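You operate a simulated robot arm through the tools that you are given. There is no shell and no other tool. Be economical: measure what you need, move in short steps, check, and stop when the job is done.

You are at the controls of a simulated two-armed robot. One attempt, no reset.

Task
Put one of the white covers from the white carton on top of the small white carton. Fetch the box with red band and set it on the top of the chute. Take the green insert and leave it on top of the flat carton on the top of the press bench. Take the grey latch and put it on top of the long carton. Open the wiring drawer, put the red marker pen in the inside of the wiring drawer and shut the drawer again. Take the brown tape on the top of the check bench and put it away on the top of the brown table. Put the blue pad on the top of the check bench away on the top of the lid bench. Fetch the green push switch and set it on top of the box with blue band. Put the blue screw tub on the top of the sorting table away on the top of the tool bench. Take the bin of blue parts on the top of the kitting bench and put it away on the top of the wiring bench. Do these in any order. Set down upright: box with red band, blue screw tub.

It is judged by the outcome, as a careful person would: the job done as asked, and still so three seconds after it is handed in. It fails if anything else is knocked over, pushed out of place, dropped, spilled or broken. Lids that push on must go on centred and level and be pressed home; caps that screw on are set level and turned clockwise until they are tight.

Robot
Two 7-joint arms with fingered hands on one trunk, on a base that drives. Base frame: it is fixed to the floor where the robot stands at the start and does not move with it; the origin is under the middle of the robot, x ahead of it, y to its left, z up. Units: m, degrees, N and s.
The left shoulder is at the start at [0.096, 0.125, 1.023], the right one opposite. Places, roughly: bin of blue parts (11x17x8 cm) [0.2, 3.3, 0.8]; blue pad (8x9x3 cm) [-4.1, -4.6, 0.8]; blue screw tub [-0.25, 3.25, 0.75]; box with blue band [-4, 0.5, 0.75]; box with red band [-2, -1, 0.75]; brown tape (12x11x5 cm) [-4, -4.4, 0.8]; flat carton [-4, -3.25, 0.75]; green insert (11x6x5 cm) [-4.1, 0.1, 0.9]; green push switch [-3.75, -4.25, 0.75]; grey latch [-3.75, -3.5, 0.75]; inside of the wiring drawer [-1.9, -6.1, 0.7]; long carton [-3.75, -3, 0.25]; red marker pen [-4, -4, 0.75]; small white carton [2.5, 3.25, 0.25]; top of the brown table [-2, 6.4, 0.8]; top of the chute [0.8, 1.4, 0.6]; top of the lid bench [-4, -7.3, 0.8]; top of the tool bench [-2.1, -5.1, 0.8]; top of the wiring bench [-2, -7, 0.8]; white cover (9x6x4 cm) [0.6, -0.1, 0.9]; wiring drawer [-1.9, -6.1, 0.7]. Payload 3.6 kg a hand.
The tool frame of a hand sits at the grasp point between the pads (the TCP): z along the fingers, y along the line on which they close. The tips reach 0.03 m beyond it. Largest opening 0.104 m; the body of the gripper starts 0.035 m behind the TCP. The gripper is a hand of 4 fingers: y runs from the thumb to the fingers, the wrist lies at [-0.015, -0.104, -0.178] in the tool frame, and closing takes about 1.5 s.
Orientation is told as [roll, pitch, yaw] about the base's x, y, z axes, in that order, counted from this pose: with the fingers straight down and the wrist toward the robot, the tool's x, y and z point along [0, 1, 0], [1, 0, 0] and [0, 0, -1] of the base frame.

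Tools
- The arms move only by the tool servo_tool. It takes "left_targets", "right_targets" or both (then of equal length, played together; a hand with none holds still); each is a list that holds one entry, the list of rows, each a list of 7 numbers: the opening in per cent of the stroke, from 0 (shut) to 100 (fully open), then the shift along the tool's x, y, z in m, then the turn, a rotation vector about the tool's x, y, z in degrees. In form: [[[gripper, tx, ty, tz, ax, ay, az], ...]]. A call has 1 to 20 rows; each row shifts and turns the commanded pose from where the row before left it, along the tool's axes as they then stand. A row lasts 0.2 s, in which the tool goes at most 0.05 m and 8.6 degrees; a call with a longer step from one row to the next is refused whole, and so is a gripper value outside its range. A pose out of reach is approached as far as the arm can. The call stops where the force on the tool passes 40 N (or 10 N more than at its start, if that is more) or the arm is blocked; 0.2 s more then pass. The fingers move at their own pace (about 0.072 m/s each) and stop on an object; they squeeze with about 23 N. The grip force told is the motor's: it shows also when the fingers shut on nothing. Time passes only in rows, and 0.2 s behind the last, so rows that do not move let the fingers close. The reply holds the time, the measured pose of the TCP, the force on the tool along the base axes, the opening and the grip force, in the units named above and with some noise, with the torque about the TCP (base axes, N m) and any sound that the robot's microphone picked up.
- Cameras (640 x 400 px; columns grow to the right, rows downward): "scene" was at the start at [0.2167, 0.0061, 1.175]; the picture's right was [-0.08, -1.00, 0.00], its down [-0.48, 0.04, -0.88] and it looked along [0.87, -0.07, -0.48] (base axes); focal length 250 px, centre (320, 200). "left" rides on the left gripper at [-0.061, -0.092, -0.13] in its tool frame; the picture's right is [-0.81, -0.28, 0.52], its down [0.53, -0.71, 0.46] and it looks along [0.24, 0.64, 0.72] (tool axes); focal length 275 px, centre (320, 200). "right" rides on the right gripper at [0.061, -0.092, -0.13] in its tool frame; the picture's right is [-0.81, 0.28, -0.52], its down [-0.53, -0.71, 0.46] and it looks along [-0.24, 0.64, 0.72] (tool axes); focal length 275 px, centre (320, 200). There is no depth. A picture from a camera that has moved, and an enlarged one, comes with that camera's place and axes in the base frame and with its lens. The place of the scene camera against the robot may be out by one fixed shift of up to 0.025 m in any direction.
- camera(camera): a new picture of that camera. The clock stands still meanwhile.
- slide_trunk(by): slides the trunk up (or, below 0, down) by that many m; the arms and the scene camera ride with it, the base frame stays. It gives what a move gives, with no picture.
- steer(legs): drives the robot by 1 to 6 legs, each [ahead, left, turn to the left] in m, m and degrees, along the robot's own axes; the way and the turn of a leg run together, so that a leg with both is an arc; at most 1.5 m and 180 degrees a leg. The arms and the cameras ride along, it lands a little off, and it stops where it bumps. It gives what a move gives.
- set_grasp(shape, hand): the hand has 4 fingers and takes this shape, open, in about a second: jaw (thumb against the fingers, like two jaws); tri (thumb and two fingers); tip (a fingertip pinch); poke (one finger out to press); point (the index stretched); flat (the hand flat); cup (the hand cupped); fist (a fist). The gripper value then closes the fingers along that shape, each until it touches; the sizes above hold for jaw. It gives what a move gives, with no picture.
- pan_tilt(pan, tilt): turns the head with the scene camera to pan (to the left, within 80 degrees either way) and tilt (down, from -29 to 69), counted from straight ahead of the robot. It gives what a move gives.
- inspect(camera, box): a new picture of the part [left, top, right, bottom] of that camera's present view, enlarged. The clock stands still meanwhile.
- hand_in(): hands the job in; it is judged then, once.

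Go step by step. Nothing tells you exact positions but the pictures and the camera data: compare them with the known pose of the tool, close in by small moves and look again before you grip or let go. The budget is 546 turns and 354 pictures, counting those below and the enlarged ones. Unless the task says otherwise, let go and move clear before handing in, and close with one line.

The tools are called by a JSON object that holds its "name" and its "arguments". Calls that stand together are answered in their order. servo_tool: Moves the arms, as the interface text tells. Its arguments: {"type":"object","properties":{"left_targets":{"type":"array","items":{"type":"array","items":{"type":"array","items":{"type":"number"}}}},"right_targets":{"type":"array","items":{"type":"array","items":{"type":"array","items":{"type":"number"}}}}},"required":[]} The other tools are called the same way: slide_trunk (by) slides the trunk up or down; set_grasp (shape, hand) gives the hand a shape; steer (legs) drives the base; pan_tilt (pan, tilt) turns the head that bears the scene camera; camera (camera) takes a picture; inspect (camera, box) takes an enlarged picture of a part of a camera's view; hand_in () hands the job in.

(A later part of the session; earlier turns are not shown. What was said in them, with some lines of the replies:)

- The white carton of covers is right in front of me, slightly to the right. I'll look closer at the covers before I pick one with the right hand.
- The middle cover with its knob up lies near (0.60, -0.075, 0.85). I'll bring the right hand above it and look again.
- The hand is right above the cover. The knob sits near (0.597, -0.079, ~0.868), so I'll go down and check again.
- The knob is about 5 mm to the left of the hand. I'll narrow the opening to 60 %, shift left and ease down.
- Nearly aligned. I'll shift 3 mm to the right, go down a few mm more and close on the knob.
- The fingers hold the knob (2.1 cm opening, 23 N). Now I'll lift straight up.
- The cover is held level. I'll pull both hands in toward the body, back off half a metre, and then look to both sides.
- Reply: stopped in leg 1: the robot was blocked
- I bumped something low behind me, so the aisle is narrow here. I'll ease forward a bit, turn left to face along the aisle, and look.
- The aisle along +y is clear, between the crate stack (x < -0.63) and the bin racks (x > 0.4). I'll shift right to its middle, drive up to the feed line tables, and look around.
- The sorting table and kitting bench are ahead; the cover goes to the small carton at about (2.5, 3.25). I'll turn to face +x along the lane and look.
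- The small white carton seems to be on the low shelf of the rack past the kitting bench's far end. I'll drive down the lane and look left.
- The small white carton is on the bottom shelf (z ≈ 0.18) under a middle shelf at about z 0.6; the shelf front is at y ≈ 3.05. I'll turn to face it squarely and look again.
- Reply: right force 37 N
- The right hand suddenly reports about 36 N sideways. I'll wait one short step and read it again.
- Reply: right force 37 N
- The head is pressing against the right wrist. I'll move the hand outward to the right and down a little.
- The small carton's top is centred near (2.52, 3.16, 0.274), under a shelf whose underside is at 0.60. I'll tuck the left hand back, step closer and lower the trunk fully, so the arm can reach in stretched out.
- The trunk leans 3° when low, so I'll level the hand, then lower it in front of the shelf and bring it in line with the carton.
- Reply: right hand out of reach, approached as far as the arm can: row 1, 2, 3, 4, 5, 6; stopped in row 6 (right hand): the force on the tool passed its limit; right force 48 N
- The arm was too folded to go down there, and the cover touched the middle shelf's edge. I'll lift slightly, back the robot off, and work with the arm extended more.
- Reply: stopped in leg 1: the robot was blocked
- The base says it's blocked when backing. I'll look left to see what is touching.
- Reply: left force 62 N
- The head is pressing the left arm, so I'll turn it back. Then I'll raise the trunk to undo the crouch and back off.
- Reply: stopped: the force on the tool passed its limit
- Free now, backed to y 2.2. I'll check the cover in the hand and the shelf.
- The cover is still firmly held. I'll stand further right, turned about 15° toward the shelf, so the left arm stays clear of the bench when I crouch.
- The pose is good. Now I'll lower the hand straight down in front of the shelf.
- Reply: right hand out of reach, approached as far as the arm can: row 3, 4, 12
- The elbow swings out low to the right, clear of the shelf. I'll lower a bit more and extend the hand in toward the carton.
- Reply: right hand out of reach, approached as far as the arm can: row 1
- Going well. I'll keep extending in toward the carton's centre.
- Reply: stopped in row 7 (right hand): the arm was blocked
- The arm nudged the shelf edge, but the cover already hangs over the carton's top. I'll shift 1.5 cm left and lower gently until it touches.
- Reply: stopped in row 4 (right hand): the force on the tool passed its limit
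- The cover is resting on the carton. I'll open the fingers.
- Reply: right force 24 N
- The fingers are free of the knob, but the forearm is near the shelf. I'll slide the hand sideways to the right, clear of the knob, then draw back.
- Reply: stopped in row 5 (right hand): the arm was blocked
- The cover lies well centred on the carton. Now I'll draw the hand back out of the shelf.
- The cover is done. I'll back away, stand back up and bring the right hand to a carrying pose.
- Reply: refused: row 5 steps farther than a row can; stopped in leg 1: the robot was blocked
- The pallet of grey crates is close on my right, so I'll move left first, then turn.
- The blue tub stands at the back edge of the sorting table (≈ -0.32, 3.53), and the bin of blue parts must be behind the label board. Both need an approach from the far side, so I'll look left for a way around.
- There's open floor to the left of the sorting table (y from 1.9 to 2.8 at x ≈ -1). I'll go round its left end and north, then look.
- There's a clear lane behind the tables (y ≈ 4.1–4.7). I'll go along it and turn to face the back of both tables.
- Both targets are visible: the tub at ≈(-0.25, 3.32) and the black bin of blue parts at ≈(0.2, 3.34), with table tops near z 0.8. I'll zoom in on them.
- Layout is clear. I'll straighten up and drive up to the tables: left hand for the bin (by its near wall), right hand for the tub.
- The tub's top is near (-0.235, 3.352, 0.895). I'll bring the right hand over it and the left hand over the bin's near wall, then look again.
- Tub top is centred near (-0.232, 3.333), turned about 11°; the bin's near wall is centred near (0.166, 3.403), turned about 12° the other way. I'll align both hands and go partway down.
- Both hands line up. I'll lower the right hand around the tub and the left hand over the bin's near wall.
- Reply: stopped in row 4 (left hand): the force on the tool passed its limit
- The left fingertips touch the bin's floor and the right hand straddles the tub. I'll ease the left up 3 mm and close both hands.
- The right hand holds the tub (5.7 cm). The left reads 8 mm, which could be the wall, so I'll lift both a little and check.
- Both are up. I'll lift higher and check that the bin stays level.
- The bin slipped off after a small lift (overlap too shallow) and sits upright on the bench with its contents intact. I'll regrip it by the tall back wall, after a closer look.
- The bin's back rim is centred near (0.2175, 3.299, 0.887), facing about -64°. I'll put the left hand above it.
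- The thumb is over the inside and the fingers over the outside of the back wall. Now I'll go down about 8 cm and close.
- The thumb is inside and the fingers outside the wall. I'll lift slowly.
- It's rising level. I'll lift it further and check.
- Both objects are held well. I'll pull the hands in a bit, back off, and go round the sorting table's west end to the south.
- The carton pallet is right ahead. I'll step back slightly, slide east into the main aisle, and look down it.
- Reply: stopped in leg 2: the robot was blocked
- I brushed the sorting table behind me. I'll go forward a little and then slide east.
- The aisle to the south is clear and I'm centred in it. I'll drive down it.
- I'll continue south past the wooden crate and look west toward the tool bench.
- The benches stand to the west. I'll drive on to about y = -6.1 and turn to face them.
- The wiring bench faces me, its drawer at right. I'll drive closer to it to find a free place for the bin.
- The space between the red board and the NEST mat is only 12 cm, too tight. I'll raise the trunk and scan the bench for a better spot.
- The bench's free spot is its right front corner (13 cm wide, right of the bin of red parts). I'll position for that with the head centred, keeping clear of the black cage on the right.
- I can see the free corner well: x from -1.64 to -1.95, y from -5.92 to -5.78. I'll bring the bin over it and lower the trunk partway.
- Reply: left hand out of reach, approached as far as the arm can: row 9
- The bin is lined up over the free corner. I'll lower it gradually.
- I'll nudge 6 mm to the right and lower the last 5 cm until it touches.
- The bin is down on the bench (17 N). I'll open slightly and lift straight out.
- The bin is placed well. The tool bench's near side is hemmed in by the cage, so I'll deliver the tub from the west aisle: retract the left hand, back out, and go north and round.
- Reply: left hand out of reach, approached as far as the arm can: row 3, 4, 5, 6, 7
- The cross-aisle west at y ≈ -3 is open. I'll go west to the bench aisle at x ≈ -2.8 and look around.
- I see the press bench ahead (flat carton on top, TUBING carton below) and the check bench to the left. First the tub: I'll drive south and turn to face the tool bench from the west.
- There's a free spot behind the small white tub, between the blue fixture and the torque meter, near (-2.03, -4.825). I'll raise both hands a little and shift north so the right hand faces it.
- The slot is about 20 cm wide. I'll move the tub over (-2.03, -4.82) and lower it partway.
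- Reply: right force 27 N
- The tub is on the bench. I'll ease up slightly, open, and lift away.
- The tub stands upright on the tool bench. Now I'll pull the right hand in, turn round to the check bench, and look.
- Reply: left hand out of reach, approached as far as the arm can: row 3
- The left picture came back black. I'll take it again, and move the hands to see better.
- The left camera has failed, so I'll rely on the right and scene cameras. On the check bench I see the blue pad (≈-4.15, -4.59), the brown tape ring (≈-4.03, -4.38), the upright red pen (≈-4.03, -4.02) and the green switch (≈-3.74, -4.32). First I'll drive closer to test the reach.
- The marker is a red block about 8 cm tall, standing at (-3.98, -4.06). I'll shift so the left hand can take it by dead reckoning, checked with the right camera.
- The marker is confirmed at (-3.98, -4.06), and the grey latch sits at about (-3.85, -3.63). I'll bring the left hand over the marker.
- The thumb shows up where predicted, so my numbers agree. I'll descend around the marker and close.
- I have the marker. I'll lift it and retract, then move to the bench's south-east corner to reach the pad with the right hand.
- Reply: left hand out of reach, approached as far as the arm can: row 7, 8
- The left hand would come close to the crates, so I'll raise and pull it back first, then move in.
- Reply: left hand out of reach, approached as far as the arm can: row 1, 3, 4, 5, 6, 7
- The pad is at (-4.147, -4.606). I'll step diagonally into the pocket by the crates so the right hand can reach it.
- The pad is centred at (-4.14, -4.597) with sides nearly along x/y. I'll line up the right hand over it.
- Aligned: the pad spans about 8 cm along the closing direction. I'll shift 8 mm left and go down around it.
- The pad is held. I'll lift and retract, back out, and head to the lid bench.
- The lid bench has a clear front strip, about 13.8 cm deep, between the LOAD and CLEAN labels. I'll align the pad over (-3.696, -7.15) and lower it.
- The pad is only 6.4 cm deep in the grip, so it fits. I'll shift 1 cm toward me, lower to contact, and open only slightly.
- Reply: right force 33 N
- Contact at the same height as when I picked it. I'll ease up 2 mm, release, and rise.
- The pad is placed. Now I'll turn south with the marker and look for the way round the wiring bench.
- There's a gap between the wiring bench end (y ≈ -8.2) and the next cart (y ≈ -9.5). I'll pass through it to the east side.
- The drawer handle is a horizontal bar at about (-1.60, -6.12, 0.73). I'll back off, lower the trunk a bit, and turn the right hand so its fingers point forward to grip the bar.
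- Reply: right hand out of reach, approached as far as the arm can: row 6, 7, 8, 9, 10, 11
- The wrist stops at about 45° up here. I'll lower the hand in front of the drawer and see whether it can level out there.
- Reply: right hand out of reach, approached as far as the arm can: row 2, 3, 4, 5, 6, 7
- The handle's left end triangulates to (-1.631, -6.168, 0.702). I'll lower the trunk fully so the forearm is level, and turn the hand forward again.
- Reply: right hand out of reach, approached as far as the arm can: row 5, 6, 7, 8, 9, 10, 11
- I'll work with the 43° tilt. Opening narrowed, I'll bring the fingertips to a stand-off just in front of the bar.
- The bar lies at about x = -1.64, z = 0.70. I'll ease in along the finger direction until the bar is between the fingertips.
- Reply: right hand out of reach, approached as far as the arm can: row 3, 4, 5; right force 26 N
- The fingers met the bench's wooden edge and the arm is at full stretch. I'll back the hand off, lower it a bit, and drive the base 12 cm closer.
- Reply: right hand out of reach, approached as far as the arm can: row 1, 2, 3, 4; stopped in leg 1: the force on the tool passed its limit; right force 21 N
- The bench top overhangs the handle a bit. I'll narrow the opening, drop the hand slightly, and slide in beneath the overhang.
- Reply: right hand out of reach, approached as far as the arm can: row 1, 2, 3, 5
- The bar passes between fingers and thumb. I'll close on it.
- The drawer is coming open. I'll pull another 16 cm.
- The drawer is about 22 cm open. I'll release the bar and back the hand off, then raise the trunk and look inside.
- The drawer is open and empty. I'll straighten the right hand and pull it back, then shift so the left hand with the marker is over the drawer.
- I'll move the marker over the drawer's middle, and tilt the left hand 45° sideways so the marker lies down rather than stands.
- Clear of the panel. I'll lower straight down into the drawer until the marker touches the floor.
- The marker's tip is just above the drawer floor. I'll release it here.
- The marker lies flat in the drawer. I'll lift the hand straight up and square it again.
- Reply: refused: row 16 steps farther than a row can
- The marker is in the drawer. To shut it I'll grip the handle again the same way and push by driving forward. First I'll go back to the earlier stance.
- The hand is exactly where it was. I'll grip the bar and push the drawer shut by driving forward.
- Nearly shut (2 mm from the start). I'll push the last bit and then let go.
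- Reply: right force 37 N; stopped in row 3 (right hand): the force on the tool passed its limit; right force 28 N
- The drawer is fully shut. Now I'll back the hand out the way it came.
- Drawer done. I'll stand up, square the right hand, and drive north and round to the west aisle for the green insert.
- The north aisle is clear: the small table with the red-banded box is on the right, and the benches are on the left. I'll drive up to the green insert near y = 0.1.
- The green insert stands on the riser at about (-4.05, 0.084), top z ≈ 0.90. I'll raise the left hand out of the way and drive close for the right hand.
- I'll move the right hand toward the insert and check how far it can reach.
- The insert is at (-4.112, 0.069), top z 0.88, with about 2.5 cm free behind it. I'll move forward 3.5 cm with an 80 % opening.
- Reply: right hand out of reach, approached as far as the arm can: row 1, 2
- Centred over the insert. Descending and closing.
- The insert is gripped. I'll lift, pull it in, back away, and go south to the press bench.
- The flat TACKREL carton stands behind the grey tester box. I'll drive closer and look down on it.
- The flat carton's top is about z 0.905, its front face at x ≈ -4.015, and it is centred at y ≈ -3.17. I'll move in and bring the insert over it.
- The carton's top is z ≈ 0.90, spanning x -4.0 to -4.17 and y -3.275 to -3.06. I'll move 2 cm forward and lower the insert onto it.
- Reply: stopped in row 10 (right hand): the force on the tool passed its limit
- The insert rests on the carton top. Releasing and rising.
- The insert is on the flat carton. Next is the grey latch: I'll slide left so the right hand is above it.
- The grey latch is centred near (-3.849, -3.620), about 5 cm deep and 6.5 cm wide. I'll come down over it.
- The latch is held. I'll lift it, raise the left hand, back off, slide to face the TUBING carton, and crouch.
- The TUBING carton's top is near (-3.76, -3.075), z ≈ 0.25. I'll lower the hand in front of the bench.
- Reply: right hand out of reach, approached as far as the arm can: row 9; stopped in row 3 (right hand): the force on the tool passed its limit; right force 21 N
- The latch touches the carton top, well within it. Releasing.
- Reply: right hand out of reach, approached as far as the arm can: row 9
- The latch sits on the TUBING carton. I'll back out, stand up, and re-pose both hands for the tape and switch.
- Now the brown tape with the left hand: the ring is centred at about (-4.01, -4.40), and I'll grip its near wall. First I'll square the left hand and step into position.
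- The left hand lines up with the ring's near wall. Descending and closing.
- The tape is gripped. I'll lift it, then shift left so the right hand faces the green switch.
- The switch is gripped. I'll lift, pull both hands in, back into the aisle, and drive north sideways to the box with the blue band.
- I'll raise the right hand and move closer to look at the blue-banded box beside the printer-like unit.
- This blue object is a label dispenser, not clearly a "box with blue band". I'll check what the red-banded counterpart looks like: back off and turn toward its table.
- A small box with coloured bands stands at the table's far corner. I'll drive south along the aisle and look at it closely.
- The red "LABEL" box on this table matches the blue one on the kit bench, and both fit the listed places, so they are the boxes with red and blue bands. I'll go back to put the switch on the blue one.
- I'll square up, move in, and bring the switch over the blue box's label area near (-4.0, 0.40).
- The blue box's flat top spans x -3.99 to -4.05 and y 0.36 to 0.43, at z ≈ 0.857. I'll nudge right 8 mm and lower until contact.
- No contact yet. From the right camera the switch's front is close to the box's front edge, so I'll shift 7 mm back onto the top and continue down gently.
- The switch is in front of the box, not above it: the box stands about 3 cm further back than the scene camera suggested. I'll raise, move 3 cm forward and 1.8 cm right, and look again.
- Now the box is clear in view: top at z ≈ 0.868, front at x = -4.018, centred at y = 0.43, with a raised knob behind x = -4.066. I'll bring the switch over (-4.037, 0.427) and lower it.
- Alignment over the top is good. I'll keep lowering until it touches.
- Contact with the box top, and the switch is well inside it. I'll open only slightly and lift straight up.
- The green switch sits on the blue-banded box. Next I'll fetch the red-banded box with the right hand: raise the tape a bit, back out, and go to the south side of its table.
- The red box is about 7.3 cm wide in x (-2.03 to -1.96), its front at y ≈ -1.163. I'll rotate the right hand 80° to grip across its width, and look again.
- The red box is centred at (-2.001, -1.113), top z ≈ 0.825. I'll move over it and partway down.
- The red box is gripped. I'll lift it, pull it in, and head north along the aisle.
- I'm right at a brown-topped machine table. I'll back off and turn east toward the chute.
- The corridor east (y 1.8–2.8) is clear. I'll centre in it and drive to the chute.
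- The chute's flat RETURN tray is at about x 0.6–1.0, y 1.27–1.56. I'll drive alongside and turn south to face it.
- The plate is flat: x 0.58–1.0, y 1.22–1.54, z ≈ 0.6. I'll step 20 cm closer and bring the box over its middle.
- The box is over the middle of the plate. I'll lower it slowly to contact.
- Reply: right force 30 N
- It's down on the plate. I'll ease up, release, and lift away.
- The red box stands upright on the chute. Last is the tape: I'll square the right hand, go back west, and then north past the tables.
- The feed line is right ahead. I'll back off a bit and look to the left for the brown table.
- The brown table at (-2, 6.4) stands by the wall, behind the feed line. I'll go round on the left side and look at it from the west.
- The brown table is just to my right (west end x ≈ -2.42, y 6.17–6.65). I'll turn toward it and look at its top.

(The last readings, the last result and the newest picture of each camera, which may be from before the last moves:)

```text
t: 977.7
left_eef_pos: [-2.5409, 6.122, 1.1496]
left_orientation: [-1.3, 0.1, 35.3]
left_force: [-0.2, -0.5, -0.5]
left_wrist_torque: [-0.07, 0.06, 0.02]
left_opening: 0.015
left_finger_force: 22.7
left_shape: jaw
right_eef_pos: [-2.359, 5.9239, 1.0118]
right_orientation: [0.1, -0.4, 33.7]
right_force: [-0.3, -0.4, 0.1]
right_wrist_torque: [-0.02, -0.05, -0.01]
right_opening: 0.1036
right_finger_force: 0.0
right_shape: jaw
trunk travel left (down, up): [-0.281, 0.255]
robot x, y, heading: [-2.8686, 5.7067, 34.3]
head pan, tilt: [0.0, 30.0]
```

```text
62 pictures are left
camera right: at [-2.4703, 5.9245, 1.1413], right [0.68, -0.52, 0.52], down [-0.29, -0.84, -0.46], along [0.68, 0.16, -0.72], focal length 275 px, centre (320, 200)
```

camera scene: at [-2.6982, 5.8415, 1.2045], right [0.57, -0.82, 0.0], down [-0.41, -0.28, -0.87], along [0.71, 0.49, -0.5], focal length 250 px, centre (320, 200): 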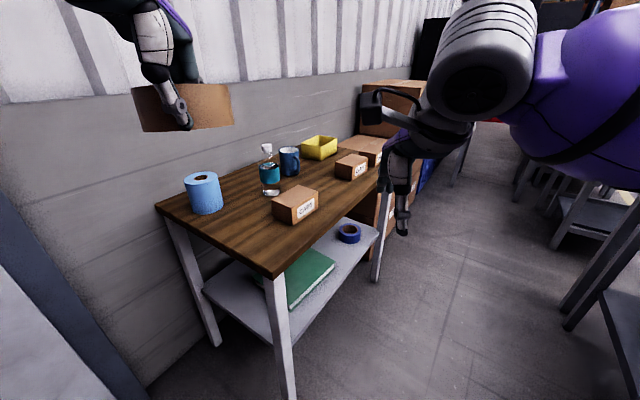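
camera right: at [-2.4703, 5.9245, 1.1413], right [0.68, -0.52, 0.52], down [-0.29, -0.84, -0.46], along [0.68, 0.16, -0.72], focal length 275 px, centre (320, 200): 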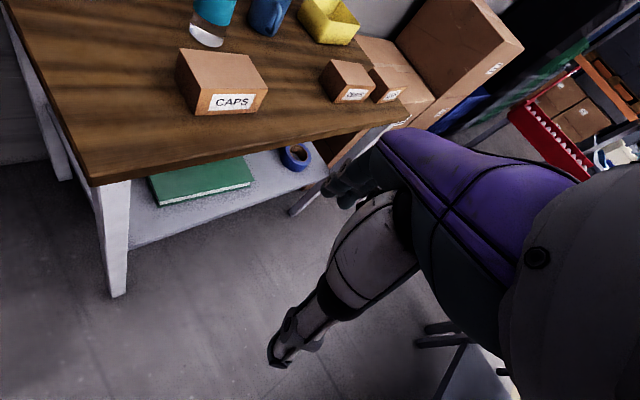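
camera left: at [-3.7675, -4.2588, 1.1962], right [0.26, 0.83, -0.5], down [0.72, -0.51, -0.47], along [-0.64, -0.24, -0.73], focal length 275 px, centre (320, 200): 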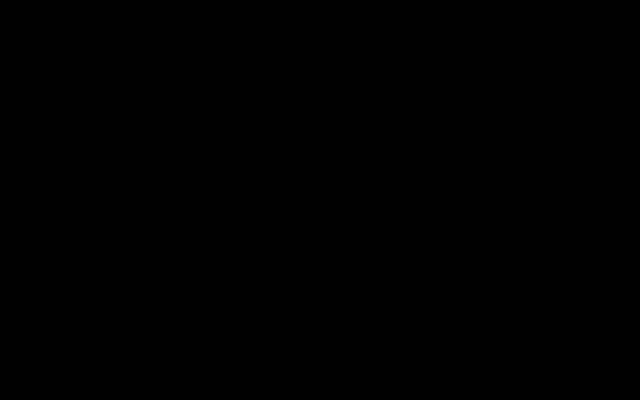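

There's a free corner on the brown table at x -2.43 to -2.28, y 6.14 to 6.43. I'll step in and bring the tape over (-2.357, 6.26).

{"name": "steer", "arguments": {"legs": [[0.08, 0, 0]]}}

{"name": "servo_tool", "arguments": {"left_targets": [[[0, 0.002, 0.026, 0, 0, 0, 0], [0, 0.002, 0.026, 0, 0, 0, 0], [0, 0.002, 0.026, 0, 0, 0, 0], [0, 0, 0.026, 0, 0, 0, 0], [0, 0, 0, 0.03, 0, 0, 0], [0, 0, 0, 0.04, 0, 0, 0], [0, 0, 0, 0.04, 0, 0, 0], [0, 0, 0, 0.04, 0, 0, 0], [0, 0, 0, 0.04, 0, 0, 0], [0, 0, 0, 0, 0, 0, 0]]]}}

{"name": "camera", "arguments": {"camera": "scene"}}

{"name": "camera", "arguments": {"camera": "right"}}

```text
t: 978.8
left_eef_pos: [-2.4738, 6.1684, 1.1489]
left_orientation: [-1.3, 0.2, 35.2]
left_force: [1.1, 0.3, -2.0]
left_wrist_torque: [-0.05, 0.05, 0.0]
left_opening: 0.0148
left_finger_force: 22.7
left_shape: jaw
right_eef_pos: [-2.292, 5.9696, 1.0109]
right_orientation: [0.1, -0.5, 33.8]
right_force: [0.8, 0.4, -0.2]
right_wrist_torque: [0.02, 0.0, -0.01]
right_opening: 0.1035
right_finger_force: 0.1
right_shape: jaw
trunk travel left (down, up): [-0.281, 0.255]
robot x, y, heading: [-2.8001, 5.7526, 34.4]
head pan, tilt: [0.0, 30.0]
```

```text
t: 981.0
left_eef_pos: [-2.391, 6.228, 0.9592]
left_orientation: [-1.4, -0.1, 35.3]
left_force: [0.7, -0.4, -0.9]
left_wrist_torque: [-0.04, 0.08, 0.02]
left_opening: 0.0149
left_finger_force: 23.7
left_shape: jaw
right_eef_pos: [-2.2927, 5.9701, 1.0117]
right_orientation: [0.1, -0.5, 33.6]
right_force: [-0.9, -1.3, -0.2]
right_wrist_torque: [-0.01, 0.01, -0.01]
right_opening: 0.1037
right_finger_force: 0.0
right_shape: jaw
trunk travel left (down, up): [-0.281, 0.255]
robot x, y, heading: [-2.8024, 5.7518, 34.5]
head pan, tilt: [0.0, 30.0]
```

```text
61 pictures are left
camera scene: at [-2.6317, 5.8872, 1.2045], right [0.57, -0.82, 0.0], down [-0.41, -0.28, -0.87], along [0.71, 0.49, -0.5], focal length 250 px, centre (320, 200)
```

scene: 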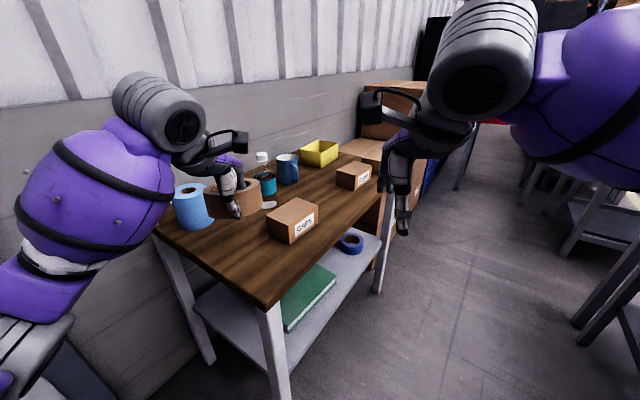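

```text
60 pictures are left
camera right: at [-2.4037, 5.97, 1.1414], right [0.68, -0.52, 0.52], down [-0.29, -0.84, -0.46], along [0.68, 0.16, -0.72], focal length 275 px, centre (320, 200)
```

right: 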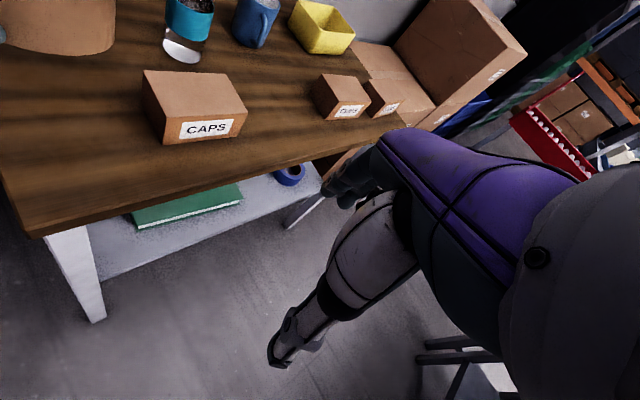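

The tape is clear of the blue roll and the CAPS carton. I'll lower it to the table.

{"name": "servo_tool", "arguments": {"left_targets": [[[0, 0, 0, 0.03, 0, 0, 0], [0, 0, 0, 0.03, 0, 0, 0], [0, 0, 0, 0.025, 0, 0, 0], [0, 0, 0, 0.015, 0, 0, 0], [0, 0, 0, 0.01, 0, 0, 0], [0, 0, 0, 0.006, 0, 0, 0], [0, 0, 0, 0.005, 0, 0, 0], [0, 0, 0, 0.005, 0, 0, 0], [0, 0, 0, 0.005, 0, 0, 0], [0, 0, 0, 0.005, 0, 0, 0], [0, 0, 0, 0.005, 0, 0, 0], [0, 0, 0, 0, 0, 0, 0]]]}}

{"name": "camera", "arguments": {"camera": "scene"}}

```text
t: 983.6
left_eef_pos: [-2.3895, 6.2257, 0.8193]
left_orientation: [-1.3, 0.0, 35.2]
left_force: [0.0, -0.9, 1.5]
left_wrist_torque: [0.19, -0.11, 0.05]
left_opening: 0.0147
left_finger_force: 22.8
left_shape: jaw
right_eef_pos: [-2.2923, 5.9684, 1.0116]
right_orientation: [0.1, -0.5, 33.8]
right_force: [-0.6, 0.5, 0.7]
right_wrist_torque: [-0.02, 0.01, 0.01]
right_opening: 0.1036
right_finger_force: 0.0
right_shape: jaw
trunk travel left (down, up): [-0.281, 0.255]
robot x, y, heading: [-2.8022, 5.7555, 34.3]
head pan, tilt: [0.0, 30.0]
```

```text
59 pictures are left
camera scene: at [-2.6318, 5.887, 1.2046], right [0.57, -0.82, 0.0], down [-0.41, -0.28, -0.87], along [0.71, 0.49, -0.5], focal length 250 px, centre (320, 200)
```

scene: 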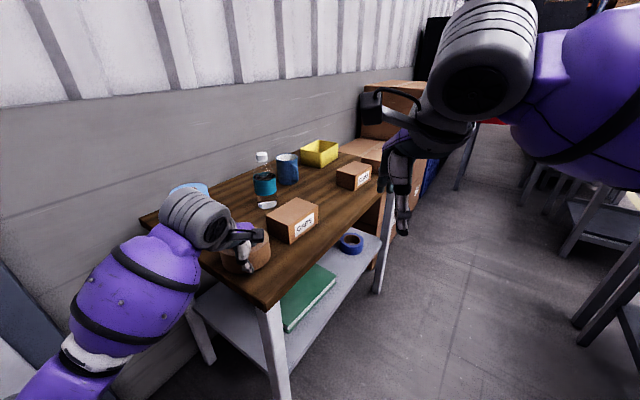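

{"name": "servo_tool", "arguments": {"left_targets": [[[0, 0, 0, 0.004, 0, 0, 0], [0, 0, 0, 0.004, 0, 0, 0], [0, 0, 0, 0.004, 0, 0, 0], [0, 0, 0, 0.004, 0, 0, 0], [0, 0, 0, 0.004, 0, 0, 0], [0, 0, 0, 0, 0, 0, 0]]]}}

{"name": "inspect", "arguments": {"camera": "scene", "box": [140, 150, 340, 310]}}

```text
t: 984.7
left_eef_pos: [-2.3871, 6.2279, 0.809]
left_orientation: [-1.5, -1.3, 35.3]
left_force: [-4.5, -3.6, 13.3]
left_wrist_torque: [0.04, 0.09, -0.03]
left_opening: 0.0158
left_finger_force: 23.3
left_shape: jaw
right_eef_pos: [-2.293, 5.97, 1.0117]
right_orientation: [0.1, -0.5, 33.7]
right_force: [-0.3, -0.4, 0.6]
right_wrist_torque: [-0.01, -0.02, -0.02]
right_opening: 0.1036
right_finger_force: 0.0
right_shape: jaw
trunk travel left (down, up): [-0.281, 0.255]
robot x, y, heading: [-2.8028, 5.7556, 34.5]
head pan, tilt: [0.0, 30.0]
stopped in row 5 (left hand): the force on the tool passed its limit (the readings are from after the stop); the commanded pose is now the measured one
```

```text
2.50 times, centred on (240, 230) of scene
camera zoom: at [-2.6321, 5.8869, 1.2045], right [0.57, -0.82, 0.0], down [-0.41, -0.28, -0.87], along [0.71, 0.49, -0.5], focal length 626 px, centre (520, 125)
```

zoom: 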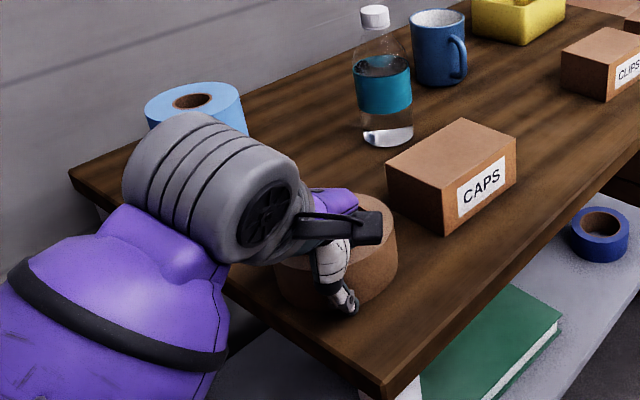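

The tape is on the table. I'll release and lift straight up out of the ring.

{"name": "servo_tool", "arguments": {"left_targets": [[[15, 0, 0, -0.002, 0, 0, 0], [35, 0, 0, 0, 0, 0, 0], [45, 0, 0, 0, 0, 0, 0], [45, 0, 0, 0, 0, 0, 0], [45, 0, 0, -0.015, 0, 0, 0], [45, 0, 0, -0.025, 0, 0, 0], [45, 0, 0, -0.03, 0, 0, 0], [45, 0, 0, -0.04, 0, 0, 0], [45, 0, 0, -0.04, 0, 0, 0], [45, 0, 0, -0.04, 0, 0, 0], [45, 0, -0.03, -0.03, 0, 0, 0], [45, 0, -0.04, 0, 0, 0, 0], [45, 0, 0, 0, 0, 0, 0]]]}}

{"name": "camera", "arguments": {"camera": "scene"}}

```text
t: 987.5
left_eef_pos: [-2.4512, 6.19, 1.0297]
left_orientation: [-1.4, -0.8, 35.3]
left_force: [-0.5, -0.4, 0.4]
left_wrist_torque: [0.0, 0.0, 0.02]
left_opening: 0.0468
left_finger_force: 0.0
left_shape: jaw
right_eef_pos: [-2.2922, 5.9703, 1.0107]
right_orientation: [0.1, -0.6, 33.7]
right_force: [-0.1, 0.2, -0.5]
right_wrist_torque: [-0.03, -0.01, 0.0]
right_opening: 0.1035
right_finger_force: 0.0
right_shape: jaw
trunk travel left (down, up): [-0.281, 0.255]
robot x, y, heading: [-2.806, 5.7484, 34.6]
head pan, tilt: [0.0, 30.0]
```

```text
57 pictures are left
camera scene: at [-2.6315, 5.8873, 1.2044], right [0.57, -0.82, 0.0], down [-0.41, -0.28, -0.87], along [0.71, 0.49, -0.5], focal length 250 px, centre (320, 200)
```

scene: 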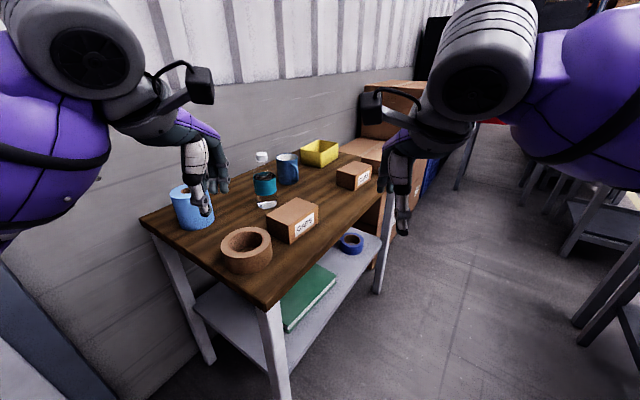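

Everything is placed: I'll back clear of the table, then hand in.

{"name": "steer", "arguments": {"legs": [[-0.3, 0, 0]]}}

{"name": "camera", "arguments": {"camera": "scene"}}

```text
t: 989.6
left_eef_pos: [-2.6925, 6.0211, 1.0297]
left_orientation: [-1.5, -0.9, 35.1]
left_force: [0.1, 0.3, 0.1]
left_wrist_torque: [-0.02, -0.05, 0.01]
left_opening: 0.0468
left_finger_force: 0.1
left_shape: jaw
right_eef_pos: [-2.5368, 5.7998, 1.0122]
right_orientation: [0.1, -0.6, 33.5]
right_force: [0.0, 0.2, -0.2]
right_wrist_torque: [0.01, 0.02, 0.02]
right_opening: 0.1036
right_finger_force: 0.0
right_shape: jaw
trunk travel left (down, up): [-0.281, 0.255]
robot x, y, heading: [-3.0462, 5.5873, 34.1]
head pan, tilt: [0.0, 30.0]
```

```text
56 pictures are left
camera scene: at [-2.8756, 5.7193, 1.2046], right [0.56, -0.83, 0.0], down [-0.41, -0.28, -0.87], along [0.72, 0.49, -0.5], focal length 250 px, centre (320, 200)
```

scene: 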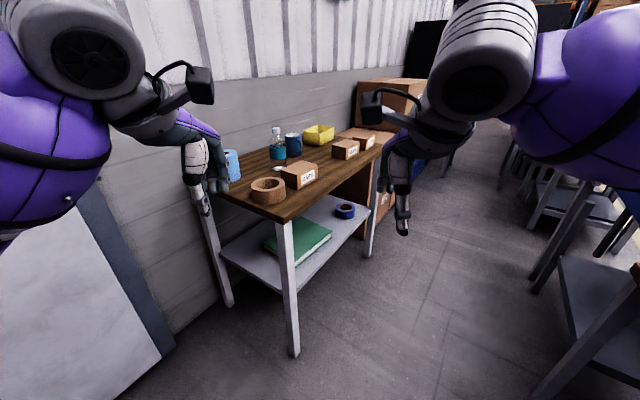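

The tape lies flat on the brown table, both hands are empty and clear, and all ten jobs are placed, so I'm handing in.

{"name": "hand_in", "arguments": {}}

```text
The job is handed in.
```

I placed all ten items as asked and handed the job in. I took the red and blue "LABEL" boxes to be the boxes with the red and blue bands, because they fit the listed places.
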